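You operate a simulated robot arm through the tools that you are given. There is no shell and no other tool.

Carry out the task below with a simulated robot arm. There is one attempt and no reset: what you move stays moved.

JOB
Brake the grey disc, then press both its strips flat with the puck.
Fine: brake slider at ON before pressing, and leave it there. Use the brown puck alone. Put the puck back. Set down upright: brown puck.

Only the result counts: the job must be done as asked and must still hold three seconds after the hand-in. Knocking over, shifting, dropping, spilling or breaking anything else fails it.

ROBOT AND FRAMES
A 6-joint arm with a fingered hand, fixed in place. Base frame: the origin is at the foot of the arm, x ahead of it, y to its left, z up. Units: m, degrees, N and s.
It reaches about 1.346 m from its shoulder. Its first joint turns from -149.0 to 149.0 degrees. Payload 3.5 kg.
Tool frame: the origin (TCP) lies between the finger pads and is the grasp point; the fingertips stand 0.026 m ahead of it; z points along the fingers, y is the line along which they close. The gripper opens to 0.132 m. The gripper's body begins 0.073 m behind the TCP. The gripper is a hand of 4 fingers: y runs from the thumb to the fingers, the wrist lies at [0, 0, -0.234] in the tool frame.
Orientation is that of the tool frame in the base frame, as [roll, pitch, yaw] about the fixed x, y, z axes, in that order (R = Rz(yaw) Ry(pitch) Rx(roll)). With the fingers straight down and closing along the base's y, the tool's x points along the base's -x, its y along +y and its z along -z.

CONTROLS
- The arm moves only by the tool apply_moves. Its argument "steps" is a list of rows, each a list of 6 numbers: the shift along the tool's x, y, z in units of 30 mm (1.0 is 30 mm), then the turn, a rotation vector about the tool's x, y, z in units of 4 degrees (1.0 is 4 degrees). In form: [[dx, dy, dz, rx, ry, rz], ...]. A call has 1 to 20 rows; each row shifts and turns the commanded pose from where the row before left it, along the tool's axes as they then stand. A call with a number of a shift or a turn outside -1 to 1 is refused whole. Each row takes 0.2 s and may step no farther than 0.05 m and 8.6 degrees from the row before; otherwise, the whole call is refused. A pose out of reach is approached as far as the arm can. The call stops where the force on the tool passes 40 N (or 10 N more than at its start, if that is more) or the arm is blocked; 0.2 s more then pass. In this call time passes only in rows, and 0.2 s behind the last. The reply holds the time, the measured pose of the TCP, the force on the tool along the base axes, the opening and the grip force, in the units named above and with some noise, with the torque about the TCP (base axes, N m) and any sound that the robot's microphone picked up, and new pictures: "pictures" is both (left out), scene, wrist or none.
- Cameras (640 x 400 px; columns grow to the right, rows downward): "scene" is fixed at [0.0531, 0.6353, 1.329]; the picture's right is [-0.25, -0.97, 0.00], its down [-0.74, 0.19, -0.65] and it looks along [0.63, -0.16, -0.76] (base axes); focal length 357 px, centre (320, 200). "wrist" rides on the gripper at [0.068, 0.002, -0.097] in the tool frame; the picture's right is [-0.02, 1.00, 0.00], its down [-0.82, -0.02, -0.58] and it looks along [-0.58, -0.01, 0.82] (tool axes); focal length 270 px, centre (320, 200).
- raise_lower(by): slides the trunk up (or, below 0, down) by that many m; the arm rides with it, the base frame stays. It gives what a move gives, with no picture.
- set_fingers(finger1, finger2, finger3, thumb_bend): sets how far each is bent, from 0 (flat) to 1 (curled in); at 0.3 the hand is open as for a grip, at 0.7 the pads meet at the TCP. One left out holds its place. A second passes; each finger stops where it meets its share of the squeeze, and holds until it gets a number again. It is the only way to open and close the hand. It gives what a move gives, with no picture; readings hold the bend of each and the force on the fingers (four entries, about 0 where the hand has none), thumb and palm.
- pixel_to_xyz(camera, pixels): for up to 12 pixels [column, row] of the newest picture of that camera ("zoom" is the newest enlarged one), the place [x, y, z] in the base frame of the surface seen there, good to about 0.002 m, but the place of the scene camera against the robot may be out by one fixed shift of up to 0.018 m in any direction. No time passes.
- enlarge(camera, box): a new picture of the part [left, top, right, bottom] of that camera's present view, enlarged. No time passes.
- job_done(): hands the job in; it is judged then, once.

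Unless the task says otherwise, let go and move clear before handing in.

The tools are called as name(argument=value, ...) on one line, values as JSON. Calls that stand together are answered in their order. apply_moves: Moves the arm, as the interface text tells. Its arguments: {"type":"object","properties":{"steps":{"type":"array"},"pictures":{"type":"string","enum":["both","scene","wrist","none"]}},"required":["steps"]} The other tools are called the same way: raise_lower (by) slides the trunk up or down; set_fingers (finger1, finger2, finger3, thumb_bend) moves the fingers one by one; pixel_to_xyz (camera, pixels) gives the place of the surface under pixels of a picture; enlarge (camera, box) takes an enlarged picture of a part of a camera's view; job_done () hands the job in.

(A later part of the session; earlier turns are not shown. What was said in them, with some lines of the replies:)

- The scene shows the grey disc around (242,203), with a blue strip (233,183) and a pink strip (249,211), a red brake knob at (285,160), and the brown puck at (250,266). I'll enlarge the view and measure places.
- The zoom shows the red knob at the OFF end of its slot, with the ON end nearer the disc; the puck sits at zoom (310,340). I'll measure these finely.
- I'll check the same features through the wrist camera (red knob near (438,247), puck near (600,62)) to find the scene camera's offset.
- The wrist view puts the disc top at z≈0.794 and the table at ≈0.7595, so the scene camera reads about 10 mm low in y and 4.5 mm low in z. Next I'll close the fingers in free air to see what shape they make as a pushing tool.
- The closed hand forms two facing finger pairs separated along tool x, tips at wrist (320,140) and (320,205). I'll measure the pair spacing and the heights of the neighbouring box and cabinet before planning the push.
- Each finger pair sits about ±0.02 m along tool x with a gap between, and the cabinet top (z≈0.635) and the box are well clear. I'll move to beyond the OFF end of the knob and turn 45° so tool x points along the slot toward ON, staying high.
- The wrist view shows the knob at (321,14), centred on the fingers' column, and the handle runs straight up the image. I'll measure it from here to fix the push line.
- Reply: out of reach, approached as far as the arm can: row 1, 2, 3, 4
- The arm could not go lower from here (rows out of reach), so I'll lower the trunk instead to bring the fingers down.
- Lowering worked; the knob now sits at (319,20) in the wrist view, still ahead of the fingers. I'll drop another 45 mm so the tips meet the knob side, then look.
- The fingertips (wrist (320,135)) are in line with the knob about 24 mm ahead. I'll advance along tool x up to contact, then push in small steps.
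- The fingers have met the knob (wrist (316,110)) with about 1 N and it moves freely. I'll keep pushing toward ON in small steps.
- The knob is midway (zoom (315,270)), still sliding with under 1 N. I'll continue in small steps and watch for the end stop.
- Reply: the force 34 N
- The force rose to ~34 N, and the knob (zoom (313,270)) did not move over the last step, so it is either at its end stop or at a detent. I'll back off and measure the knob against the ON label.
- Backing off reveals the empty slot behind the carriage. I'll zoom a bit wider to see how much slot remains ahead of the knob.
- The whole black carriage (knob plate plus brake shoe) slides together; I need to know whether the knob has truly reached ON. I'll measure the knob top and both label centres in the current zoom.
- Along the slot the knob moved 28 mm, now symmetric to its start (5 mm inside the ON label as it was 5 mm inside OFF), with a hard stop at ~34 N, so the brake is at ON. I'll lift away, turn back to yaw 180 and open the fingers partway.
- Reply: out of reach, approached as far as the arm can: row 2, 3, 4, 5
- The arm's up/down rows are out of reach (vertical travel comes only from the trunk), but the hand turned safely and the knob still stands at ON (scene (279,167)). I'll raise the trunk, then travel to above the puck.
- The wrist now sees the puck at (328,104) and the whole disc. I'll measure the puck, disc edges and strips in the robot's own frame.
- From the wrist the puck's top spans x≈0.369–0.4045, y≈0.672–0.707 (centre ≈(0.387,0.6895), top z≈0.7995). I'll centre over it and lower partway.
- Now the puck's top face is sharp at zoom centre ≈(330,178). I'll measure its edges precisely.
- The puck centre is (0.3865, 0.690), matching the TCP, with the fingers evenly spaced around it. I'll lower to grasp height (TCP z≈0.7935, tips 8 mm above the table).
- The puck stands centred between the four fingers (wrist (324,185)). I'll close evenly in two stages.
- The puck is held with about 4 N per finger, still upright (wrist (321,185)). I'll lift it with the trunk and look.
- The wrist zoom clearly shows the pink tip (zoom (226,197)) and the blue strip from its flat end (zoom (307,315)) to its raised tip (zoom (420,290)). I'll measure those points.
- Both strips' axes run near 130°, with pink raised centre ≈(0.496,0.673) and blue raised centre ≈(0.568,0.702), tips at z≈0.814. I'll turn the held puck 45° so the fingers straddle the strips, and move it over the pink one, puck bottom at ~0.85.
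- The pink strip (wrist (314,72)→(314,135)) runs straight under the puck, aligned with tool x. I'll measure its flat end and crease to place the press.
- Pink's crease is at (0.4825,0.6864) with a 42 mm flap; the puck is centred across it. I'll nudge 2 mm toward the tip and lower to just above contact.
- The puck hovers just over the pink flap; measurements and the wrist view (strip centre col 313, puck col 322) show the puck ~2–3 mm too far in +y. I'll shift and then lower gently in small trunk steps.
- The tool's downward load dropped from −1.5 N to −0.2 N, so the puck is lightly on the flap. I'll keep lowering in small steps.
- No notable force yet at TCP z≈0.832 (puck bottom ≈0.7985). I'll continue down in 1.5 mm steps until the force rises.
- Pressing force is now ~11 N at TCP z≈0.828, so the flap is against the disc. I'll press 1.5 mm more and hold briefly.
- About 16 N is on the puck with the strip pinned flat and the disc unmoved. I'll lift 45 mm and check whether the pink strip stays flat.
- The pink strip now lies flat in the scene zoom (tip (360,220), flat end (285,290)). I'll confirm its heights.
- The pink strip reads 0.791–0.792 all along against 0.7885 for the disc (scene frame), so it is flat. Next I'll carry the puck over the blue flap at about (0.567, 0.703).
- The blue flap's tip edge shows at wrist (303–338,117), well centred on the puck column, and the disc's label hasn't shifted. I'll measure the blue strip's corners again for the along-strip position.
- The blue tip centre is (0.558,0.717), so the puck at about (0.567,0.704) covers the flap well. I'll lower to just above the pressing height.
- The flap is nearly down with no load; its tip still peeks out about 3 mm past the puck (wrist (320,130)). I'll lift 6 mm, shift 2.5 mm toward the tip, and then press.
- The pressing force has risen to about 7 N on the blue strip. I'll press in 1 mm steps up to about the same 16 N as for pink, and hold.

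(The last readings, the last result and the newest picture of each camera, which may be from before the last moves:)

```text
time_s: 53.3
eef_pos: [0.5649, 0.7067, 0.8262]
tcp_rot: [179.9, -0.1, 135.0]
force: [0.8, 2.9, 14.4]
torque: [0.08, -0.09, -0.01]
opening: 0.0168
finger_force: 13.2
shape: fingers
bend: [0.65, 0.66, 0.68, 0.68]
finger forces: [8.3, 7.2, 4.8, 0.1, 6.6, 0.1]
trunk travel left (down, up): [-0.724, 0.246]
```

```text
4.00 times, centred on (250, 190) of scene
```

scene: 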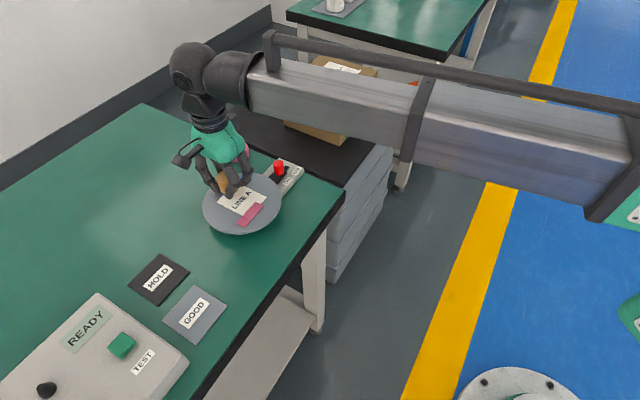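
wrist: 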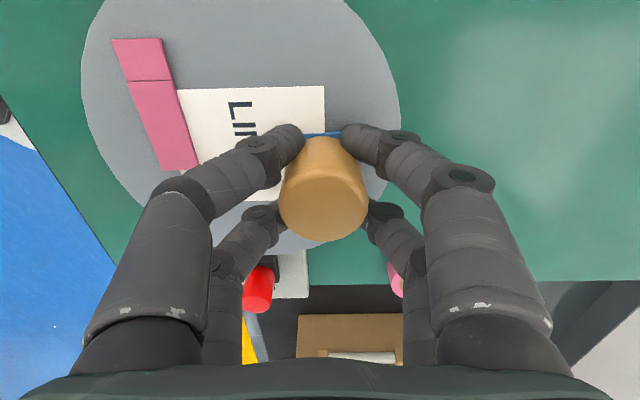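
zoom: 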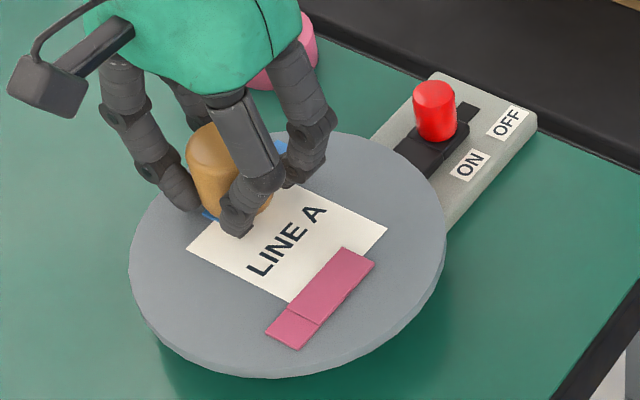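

The blue strip took about 15 N with the disc still fixed and the brake at ON (zoom (435,110)). I'll lift and retrace back to above the puck's home, then inspect both strips.

raise_lower(by=0.055)

apply_moves(steps=[[0.62933, -0.7495, 0, 0, 0, 0], [0.62933, -0.7495, 0, 0, 0, 0], [0.62933, -0.7495, 0, 0, 0, 0], [0.62933, -0.7495, 0, 0, 0, 0], [0.62933, -0.7495, 0, 0, 0, 0], [0.62933, -0.7495, 0, 0, 0, 0], [0, 0, 0, 0, 0, 0]])

enlarge(camera="scene", box=[190, 140, 310, 240])

```text
time_s: 54.3
eef_pos: [0.5645, 0.7078, 0.8805]
tcp_rot: [180.0, 0.0, 135.0]
force: [-0.5, 0.0, -0.8]
torque: [-0.02, 0.02, 0.0]
opening: 0.0168
finger_force: 11.4
shape: fingers
bend: [0.65, 0.66, 0.67, 0.68]
finger forces: [6.2, 6.1, 4.5, 0.0, 6.1, 0.1]
trunk travel left (down, up): [-0.779, 0.191]
```

```text
time_s: 55.9
eef_pos: [0.3886, 0.693, 0.8796]
tcp_rot: [-180.0, 0.0, 135.1]
force: [0.6, -0.3, -1.0]
torque: [0.01, 0.02, 0.01]
opening: 0.017
finger_force: 11.1
shape: fingers
bend: [0.65, 0.66, 0.67, 0.68]
finger forces: [5.9, 6.1, 4.5, 0.0, 6.0, 0.1]
trunk travel left (down, up): [-0.779, 0.191]
```

scene: 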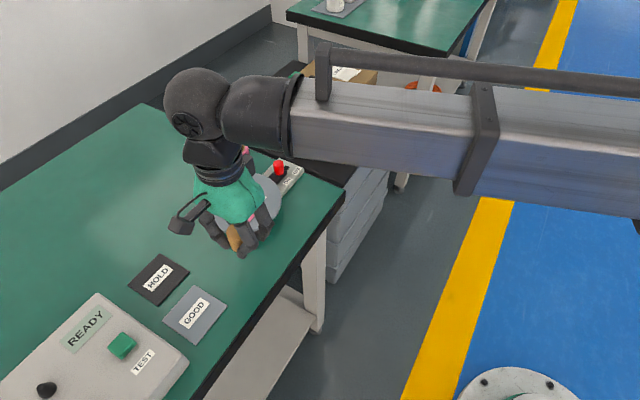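
wrist: 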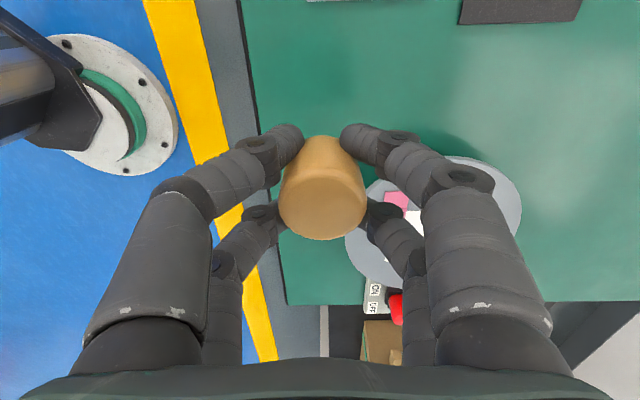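

```text
4.00 times, centred on (250, 190) of scene
```

zoom: 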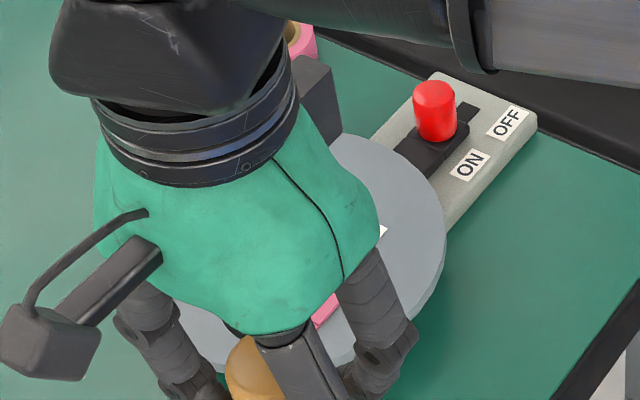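

The arm hides the strips from the scene camera here. I'll turn the hand back to yaw 180 and look at the disc with the wrist camera.

apply_moves(steps=[[0, 0, 0, 0, 0, -0.9375], [0, 0, 0, 0, 0, -0.9375], [0, 0, 0, 0, 0, -0.9375], [0, 0, 0, 0, 0, -0.9375], [0, 0, 0, 0, 0, -0.9375], [0, 0, 0, 0, 0, -0.9375], [0, 0, 0, 0, 0, -0.9375], [0, 0, 0, 0, 0, -0.9375], [0, 0, 0, 0, 0, -0.9375], [0, 0, 0, 0, 0, -0.9375], [0, 0, 0, 0, 0, -0.9375], [0, 0, 0, 0, 0, -0.9375], [0, 0, 0, 0, 0, 0]])

enlarge(camera="wrist", box=[220, 200, 420, 330])

pixel_to_xyz(camera="wrist", pixels=[[310, 299], [322, 304], [328, 298], [340, 296], [346, 292], [357, 297], [291, 262], [302, 248], [322, 150], [322, 180], [322, 225], [345, 275]])

```text
time_s: 58.7
eef_pos: [0.3887, 0.6917, 0.8797]
tcp_rot: [-180.0, 0.0, -179.9]
force: [-0.6, -0.6, -1.0]
torque: [0.01, 0.02, 0.02]
opening: 0.0168
finger_force: 11.8
shape: fingers
bend: [0.65, 0.66, 0.67, 0.68]
finger forces: [6.0, 6.0, 4.5, 0.1, 6.0, 0.1]
trunk travel left (down, up): [-0.779, 0.191]
```

scene: 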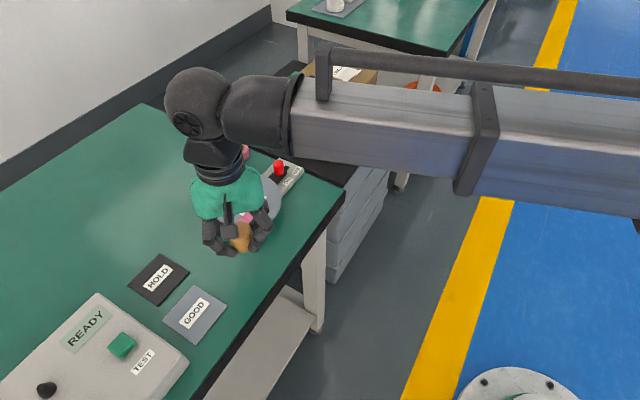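
wrist: 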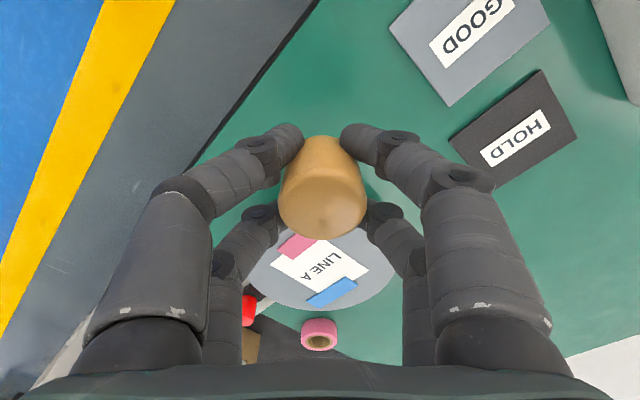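

```text
3.08 times, centred on (320, 265) of wrist
```

zoom: 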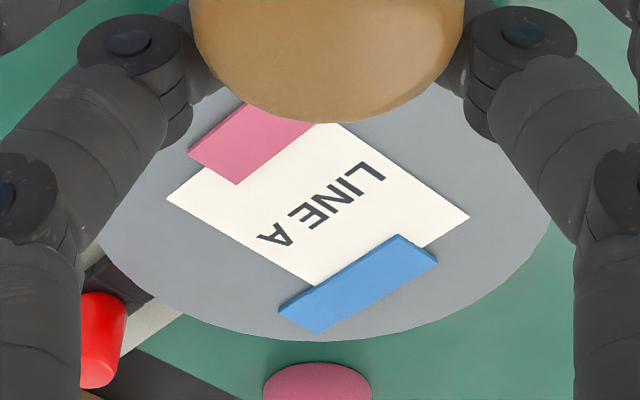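

```text
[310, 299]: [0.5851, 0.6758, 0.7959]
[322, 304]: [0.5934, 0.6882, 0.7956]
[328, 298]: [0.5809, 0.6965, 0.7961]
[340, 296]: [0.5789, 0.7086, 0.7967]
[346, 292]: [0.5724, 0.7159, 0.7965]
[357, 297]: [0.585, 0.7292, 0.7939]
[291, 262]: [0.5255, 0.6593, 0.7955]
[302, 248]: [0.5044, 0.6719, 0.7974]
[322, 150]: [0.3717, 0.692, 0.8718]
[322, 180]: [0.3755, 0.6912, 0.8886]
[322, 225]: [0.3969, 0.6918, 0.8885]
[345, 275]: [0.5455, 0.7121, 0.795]
```

Both strips now lie flat (blue 0.796 all along, pink 0.7955–0.797, against 0.7945 for the disc), and the brake knob is still at ON. The TCP reads ~2 mm too far in +y of the puck's original spot, so I'll correct that and lower toward the table.

apply_moves(steps=[[0.02, -0.07, 0, 0, 0, 0], [0, 0, 0, 0, 0, 0]], pictures="none")

raise_lower(by=-0.08)

apply_moves(steps=[[0, 0, 0, 0, 0, 0]])

pixel_to_xyz(camera="wrist", pixels=[[322, 145], [322, 180], [322, 225], [290, 200], [355, 200], [322, 200]])

```text
time_s: 59.3
eef_pos: [0.3895, 0.6893, 0.8799]
tcp_rot: [-180.0, 0.0, -179.9]
force: [0.6, 0.0, -0.9]
torque: [0.01, -0.01, 0.0]
opening: 0.0169
finger_force: 11.1
shape: fingers
bend: [0.65, 0.66, 0.67, 0.68]
finger forces: [6.0, 6.0, 4.6, 0.1, 6.1, 0.1]
trunk travel left (down, up): [-0.779, 0.191]
```

```text
time_s: 60.5
eef_pos: [0.3878, 0.6907, 0.8004]
tcp_rot: [-180.0, 0.0, -180.0]
force: [0.4, 0.4, -1.2]
torque: [-0.02, -0.02, -0.02]
opening: 0.017
finger_force: 11.8
shape: fingers
bend: [0.65, 0.66, 0.67, 0.68]
finger forces: [6.0, 6.0, 4.4, 0.0, 6.2, 0.0]
trunk travel left (down, up): [-0.699, 0.271]
```

```text
time_s: 60.9
eef_pos: [0.3889, 0.6904, 0.8005]
tcp_rot: [-179.9, 0.0, -179.9]
force: [0.4, -0.4, -1.0]
torque: [-0.02, -0.02, 0.02]
opening: 0.0168
finger_force: 11.4
shape: fingers
bend: [0.65, 0.66, 0.67, 0.68]
finger forces: [6.0, 6.1, 4.5, 0.0, 6.1, 0.1]
trunk travel left (down, up): [-0.699, 0.271]
```

scene: 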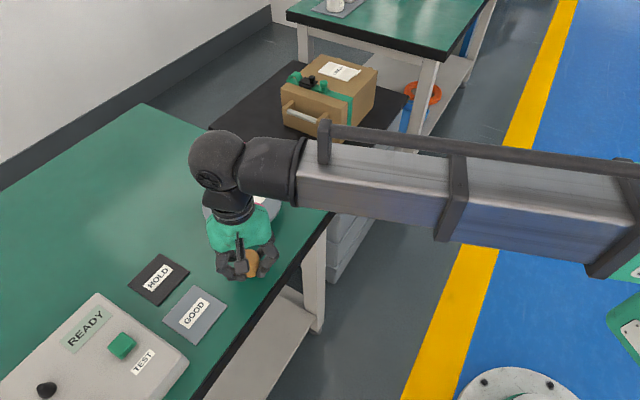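
wrist: 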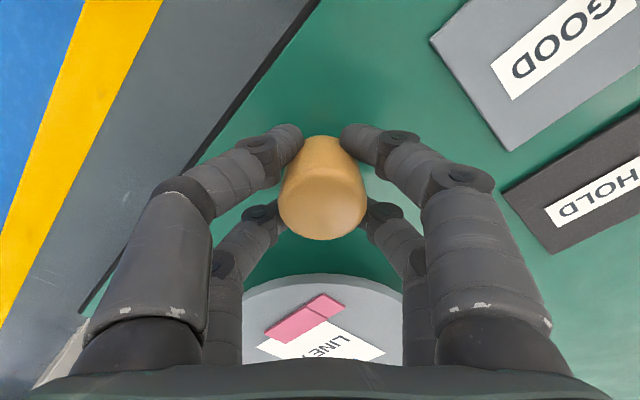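

```text
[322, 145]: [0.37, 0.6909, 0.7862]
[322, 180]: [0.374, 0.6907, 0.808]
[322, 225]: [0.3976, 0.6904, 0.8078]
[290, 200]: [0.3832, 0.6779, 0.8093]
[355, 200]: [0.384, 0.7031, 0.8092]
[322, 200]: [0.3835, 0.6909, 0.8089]
```

The puck's centre column now reads y≈0.6905 with its top at 0.809, so about 9 mm remain to the table. I'll lower in small steps until it touches.

raise_lower(by=-0.006)

raise_lower(by=-0.0015)

raise_lower(by=-0.001)

```text
time_s: 61.4
eef_pos: [0.3886, 0.6906, 0.7949]
tcp_rot: [180.0, 0.0, -179.9]
force: [0.7, -0.6, -1.4]
torque: [-0.03, 0.0, -0.01]
opening: 0.0169
finger_force: 11.6
shape: fingers
bend: [0.65, 0.66, 0.67, 0.68]
finger forces: [6.0, 6.1, 4.5, 0.0, 6.1, 0.1]
trunk travel left (down, up): [-0.693, 0.277]
```

```text
time_s: 61.9
eef_pos: [0.3883, 0.691, 0.7926]
tcp_rot: [-180.0, 0.0, -180.0]
force: [-0.6, 0.7, -0.5]
torque: [-0.04, 0.02, -0.02]
opening: 0.0168
finger_force: 11.2
shape: fingers
bend: [0.65, 0.66, 0.67, 0.68]
finger forces: [6.0, 6.2, 4.5, 0.1, 6.2, 0.0]
trunk travel left (down, up): [-0.691, 0.279]
```

```text
time_s: 62.4
eef_pos: [0.3879, 0.6894, 0.7918]
tcp_rot: [-179.9, 0.0, 179.9]
force: [0.4, -0.6, -0.2]
torque: [0.02, 0.01, -0.01]
opening: 0.0168
finger_force: 11.5
shape: fingers
bend: [0.65, 0.66, 0.67, 0.68]
finger forces: [6.0, 6.2, 4.5, 0.0, 6.1, 0.1]
trunk travel left (down, up): [-0.69, 0.28]
```

raise_lower(by=-0.001)

raise_lower(by=-0.0007)

```text
time_s: 62.9
eef_pos: [0.388, 0.689, 0.7917]
tcp_rot: [179.9, 0.0, -179.9]
force: [0.3, -0.9, 2.4]
torque: [0.0, 0.03, -0.02]
opening: 0.0169
finger_force: 11.6
shape: fingers
bend: [0.65, 0.66, 0.67, 0.68]
finger forces: [6.1, 6.4, 4.6, 0.0, 6.1, 0.0]
trunk travel left (down, up): [-0.689, 0.281]
```

```text
time_s: 63.4
eef_pos: [0.3889, 0.6893, 0.7895]
tcp_rot: [180.0, 0.0, -179.9]
force: [1.7, -0.2, 7.7]
torque: [0.02, 0.02, -0.03]
opening: 0.0166
finger_force: 12.4
shape: fingers
bend: [0.65, 0.66, 0.67, 0.68]
finger forces: [6.3, 7.0, 4.8, 0.0, 6.2, 0.0]
trunk travel left (down, up): [-0.689, 0.281]
```

The puck is on the table (force +7.7 N). I'll relieve the load slightly and open the fingers in stages.

raise_lower(by=0.0008)

set_fingers(finger1=0.6, finger2=0.6, finger3=0.6, thumb_bend=0.6)

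set_fingers(finger1=0.48, finger2=0.48, finger3=0.48, thumb_bend=0.48)

apply_moves(steps=[[0, 0, 0, 0, 0, 0]])

```text
time_s: 64.0
eef_pos: [0.3886, 0.6901, 0.7913]
tcp_rot: [-180.0, 0.0, -180.0]
force: [0.0, 1.0, 2.8]
torque: [0.02, 0.02, 0.0]
opening: 0.0169
finger_force: 12.3
shape: fingers
bend: [0.65, 0.66, 0.67, 0.68]
finger forces: [6.2, 6.6, 4.8, 0.0, 6.2, 0.0]
trunk travel left (down, up): [-0.689, 0.281]
```

```text
time_s: 65.0
eef_pos: [0.3882, 0.6898, 0.7919]
tcp_rot: [179.9, 0.0, -180.0]
force: [-0.7, 0.6, 6.1]
torque: [-0.05, 0.02, 0.03]
opening: 0.0284
finger_force: 3.1
shape: fingers
bend: [0.62, 0.62, 0.62, 0.61]
finger forces: [1.4, 1.3, 1.8, 0.0, 2.0, 0.0]
trunk travel left (down, up): [-0.689, 0.281]
```

```text
time_s: 66.0
eef_pos: [0.3876, 0.6885, 0.7923]
tcp_rot: [179.9, 0.2, 180.0]
force: [1.0, 4.8, 32.9]
torque: [-0.09, 0.06, -0.03]
opening: 0.0621
finger_force: 15.9
shape: fingers
bend: [0.51, 0.5, 0.54, 0.51]
finger forces: [8.0, 4.6, 8.7, 0.0, 10.7, 0.1]
trunk travel left (down, up): [-0.689, 0.281]
```

```text
time_s: 66.3
eef_pos: [0.3881, 0.6896, 0.7926]
tcp_rot: [180.0, 0.2, -180.0]
force: [0.9, 4.4, 33.8]
torque: [-0.09, 0.07, 0.0]
opening: 0.0618
finger_force: 16.6
shape: fingers
bend: [0.51, 0.5, 0.54, 0.51]
finger forces: [8.3, 4.9, 8.6, 0.0, 11.1, 0.0]
trunk travel left (down, up): [-0.689, 0.281]
```

scene: 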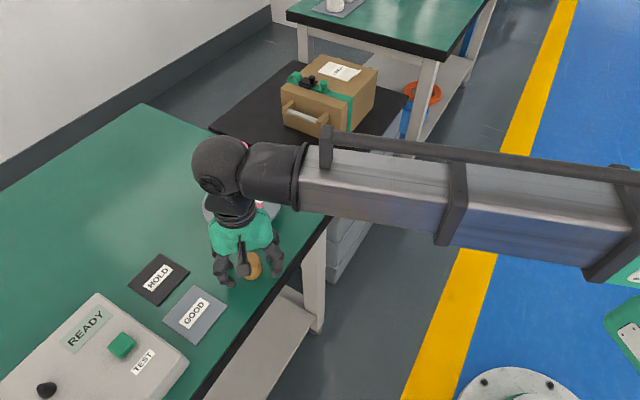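
wrist: 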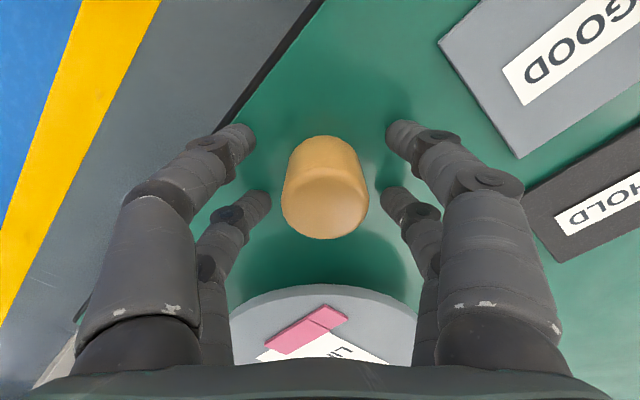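

The puck stands free and upright (wrist (324,185)), but the opened fingertips now press on the table (33 N). I'll raise the trunk gently to relieve that, then check.

raise_lower(by=0.004)

raise_lower(by=0.016)

apply_moves(steps=[[0, 0, 0, 0, 0, 0]])

```text
time_s: 66.9
eef_pos: [0.3885, 0.6903, 0.7949]
tcp_rot: [-180.0, -0.1, 180.0]
force: [-0.6, -0.4, 0.1]
torque: [0.0, 0.0, 0.0]
opening: 0.0719
finger_force: 0.0
shape: fingers
bend: [0.48, 0.48, 0.48, 0.48]
finger forces: [0.1, 0.1, 0.0, 0.0, 0.0, 0.0]
trunk travel left (down, up): [-0.693, 0.277]
```

```text
time_s: 67.5
eef_pos: [0.388, 0.6895, 0.8102]
tcp_rot: [-180.0, 0.0, 180.0]
force: [0.3, 0.0, -0.3]
torque: [-0.01, 0.0, -0.04]
opening: 0.072
finger_force: 0.0
shape: fingers
bend: [0.48, 0.48, 0.48, 0.48]
finger forces: [0.0, 0.0, 0.1, 0.0, 0.1, 0.1]
trunk travel left (down, up): [-0.709, 0.261]
```

```text
time_s: 67.9
eef_pos: [0.3895, 0.6901, 0.8115]
tcp_rot: [180.0, 0.0, -179.9]
force: [-0.4, 0.4, 0.4]
torque: [0.01, -0.02, 0.03]
opening: 0.0719
finger_force: 0.1
shape: fingers
bend: [0.48, 0.48, 0.48, 0.48]
finger forces: [0.0, 0.0, 0.0, 0.1, 0.0, 0.0]
trunk travel left (down, up): [-0.709, 0.261]
```

scene: 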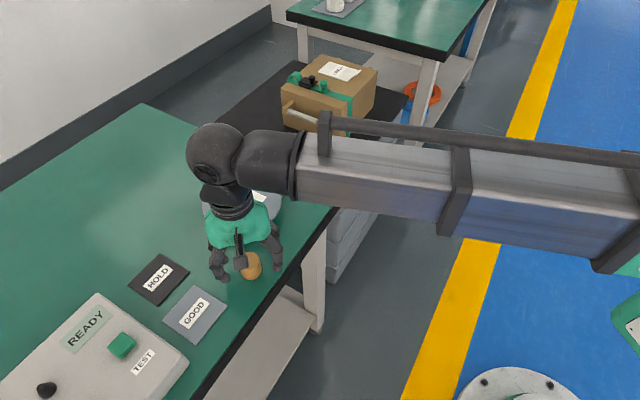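
wrist: 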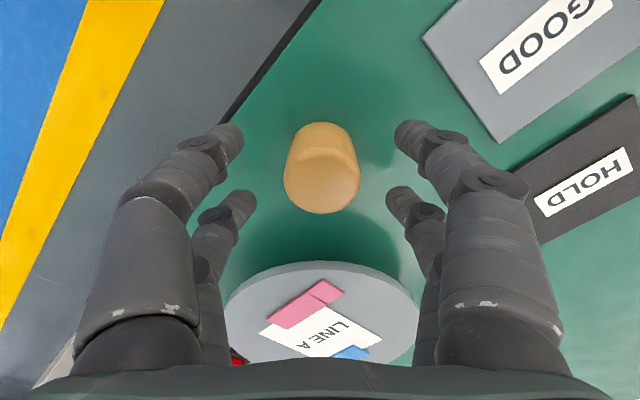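

All forces are zero and the puck stands upright between the open fingers. I'll raise further to z≈0.848, the height of my earlier reference view, and compare the puck's position.

raise_lower(by=0.038)

apply_moves(steps=[[0, 0, 0, 0, 0, 0]])

enlarge(camera="wrist", box=[200, 80, 440, 230])

pixel_to_xyz(camera="zoom", pixels=[[330, 178], [252, 178], [408, 178], [330, 108], [330, 248], [330, 125], [275, 125], [390, 130]])

```text
time_s: 68.7
eef_pos: [0.3889, 0.6908, 0.8481]
tcp_rot: [180.0, 0.0, 180.0]
force: [0.3, 0.3, 1.0]
torque: [-0.02, 0.03, 0.0]
opening: 0.072
finger_force: 0.0
shape: fingers
bend: [0.48, 0.48, 0.48, 0.48]
finger forces: [0.0, 0.0, 0.0, 0.1, 0.0, 0.0]
trunk travel left (down, up): [-0.747, 0.223]
```

```text
time_s: 69.1
eef_pos: [0.388, 0.6895, 0.8493]
tcp_rot: [180.0, 0.0, 179.9]
force: [0.3, 0.4, 0.1]
torque: [-0.01, 0.0, -0.02]
opening: 0.0722
finger_force: 0.2
shape: fingers
bend: [0.48, 0.48, 0.48, 0.48]
finger forces: [0.0, 0.1, 0.1, 0.0, 0.0, 0.0]
trunk travel left (down, up): [-0.747, 0.223]
```

scene: 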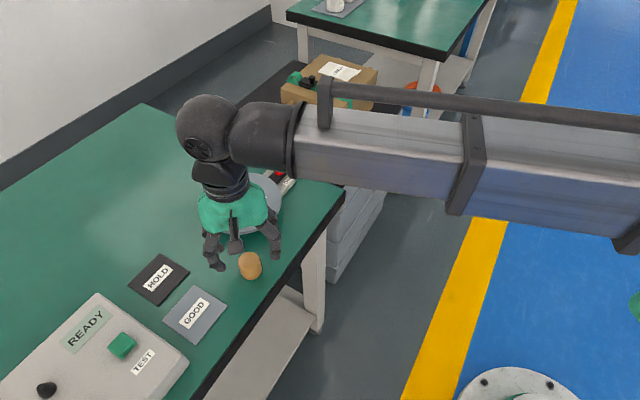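
wrist: 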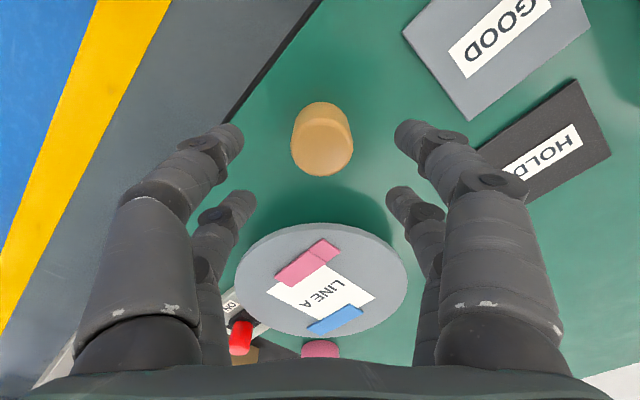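

```text
2.67 times, centred on (320, 155) of wrist
```

zoom: 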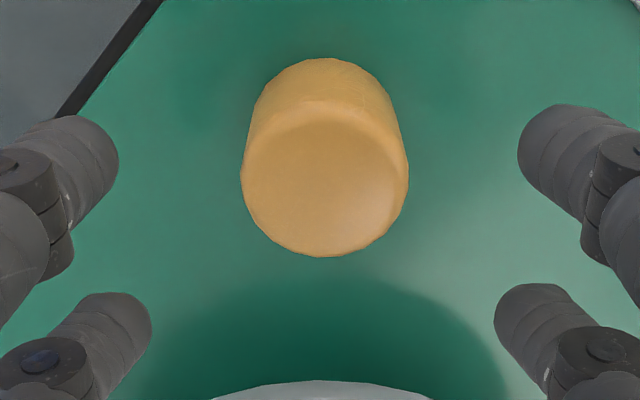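

```text
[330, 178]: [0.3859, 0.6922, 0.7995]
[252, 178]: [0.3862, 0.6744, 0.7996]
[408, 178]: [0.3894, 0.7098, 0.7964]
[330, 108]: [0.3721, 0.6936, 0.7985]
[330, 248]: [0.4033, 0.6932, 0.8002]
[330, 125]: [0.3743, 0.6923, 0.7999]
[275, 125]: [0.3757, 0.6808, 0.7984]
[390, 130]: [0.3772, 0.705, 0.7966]
```

The puck's centre measures within about 1–2 mm of its original place (scene pixel (250,266), as at the start) and it is upright. I'll raise and move clear, back toward the starting position, for a final look.

raise_lower(by=0.12)

apply_moves(steps=[[0, -1, 0, 0, 0, 0], [0, -1, 0, 0, 0, 0], [0, -1, 0, 0, 0, 0], [0, -1, 0, 0, 0, 0], [0, -1, 0, 0, 0, 0], [0, -1, 0, 0, 0, 0], [0, -1, 0, 0, 0, 0], [0, -1, 0, 0, 0, 0], [0, -1, 0, 0, 0, 0], [0, 0, 0, 0, 0, 0]])

enlarge(camera="scene", box=[190, 130, 318, 290])

pixel_to_xyz(camera="zoom", pixels=[[310, 320], [310, 360], [285, 330], [310, 308], [399, 85], [240, 143], [298, 120], [268, 132], [292, 235], [325, 178], [310, 200], [196, 190]])

```text
time_s: 70.6
eef_pos: [0.388, 0.6907, 0.9684]
tcp_rot: [179.9, 0.0, 180.0]
force: [-0.2, 0.0, -1.1]
torque: [0.03, 0.02, 0.0]
opening: 0.0724
finger_force: 0.0
shape: fingers
bend: [0.48, 0.48, 0.48, 0.48]
finger forces: [0.0, 0.0, 0.0, 0.0, 0.1, 0.1]
trunk travel left (down, up): [-0.867, 0.103]
```

```text
time_s: 72.8
eef_pos: [0.3888, 0.4192, 0.9683]
tcp_rot: [180.0, 0.1, -179.9]
force: [-1.1, -0.9, -0.3]
torque: [0.0, 0.0, 0.01]
opening: 0.0724
finger_force: 0.0
shape: fingers
bend: [0.48, 0.48, 0.48, 0.48]
finger forces: [0.0, 0.0, 0.1, 0.0, 0.1, 0.0]
trunk travel left (down, up): [-0.867, 0.103]
```

scene: 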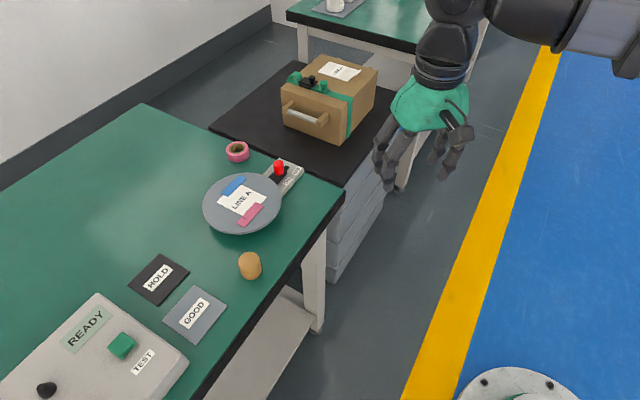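
wrist: 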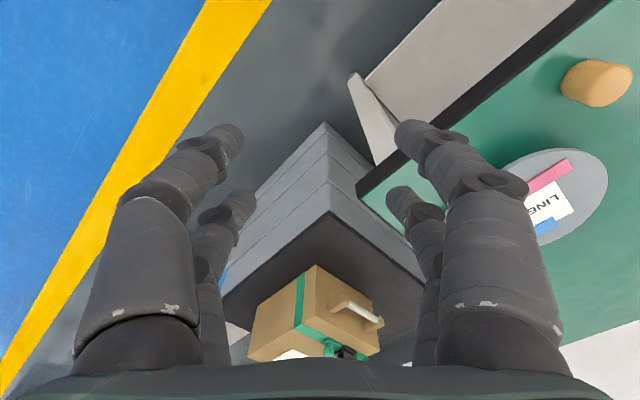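

```text
2.50 times, centred on (254, 210) of scene
```

zoom: 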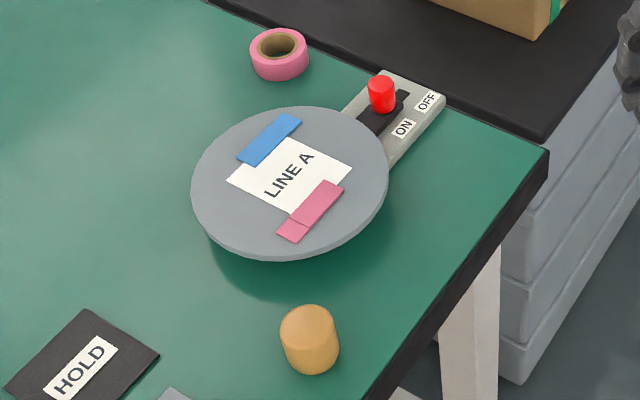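

```text
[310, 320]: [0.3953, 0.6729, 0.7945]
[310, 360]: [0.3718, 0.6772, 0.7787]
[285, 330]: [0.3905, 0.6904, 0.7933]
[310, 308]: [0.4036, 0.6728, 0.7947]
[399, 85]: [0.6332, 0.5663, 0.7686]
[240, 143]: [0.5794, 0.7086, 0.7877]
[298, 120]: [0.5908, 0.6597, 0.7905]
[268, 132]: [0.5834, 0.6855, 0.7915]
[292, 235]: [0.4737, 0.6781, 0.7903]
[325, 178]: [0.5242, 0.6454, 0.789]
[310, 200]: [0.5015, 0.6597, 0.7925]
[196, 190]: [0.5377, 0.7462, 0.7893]
```

Everything looks right: both strips flat, disc unrotated, puck back and upright. One last close check that the slider is still at its ON end.

enlarge(camera="scene", box=[240, 150, 310, 195])

pixel_to_xyz(camera="zoom", pixels=[[351, 118], [432, 278], [515, 184], [290, 213], [372, 258]])

```text
8.89 times, centred on (275, 172) of scene
```

zoom: 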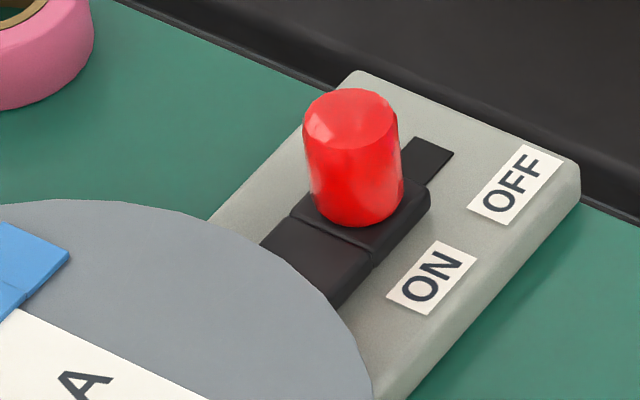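

```text
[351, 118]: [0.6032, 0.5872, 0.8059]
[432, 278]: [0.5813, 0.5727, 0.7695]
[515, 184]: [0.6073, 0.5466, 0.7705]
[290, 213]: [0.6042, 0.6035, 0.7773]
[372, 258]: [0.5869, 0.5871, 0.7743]
```

The slider sits just where the end stop left it (knob top (0.603,0.587), unchanged). Both strips are flat, the disc hasn't turned, and the puck is upright in its place with the hand clear, so I'm handing in.

job_done()

```text
The job is handed in.
```

The job is handed in: the brake was set first, then the brown puck pressed both strips on the grey disc flat. No score or verdict has come back yet.

- **Brake:** I pushed the slider 28 mm from OFF until it met a firm stop at about 34 N. The knob centre stopped about 5 mm short of the middle of the ON label, as far inside it as it began inside OFF. It had not moved at the final check, and the disc did not turn under the presses.
- **Strips:** I pressed pink with about 16 N and blue with about 15 N, using only the puck. Both now lie within about 3 mm of the disc surface along their length, with no raised ends.
- **Puck:** It is back upright within about 2 mm of where it started, and the hand is well clear.
- **One contact to know about:** When I let go of the puck, the opening fingertips pressed on the table at about 33 N. Raising the hand cleared it at once, and nothing looked shifted afterwards.
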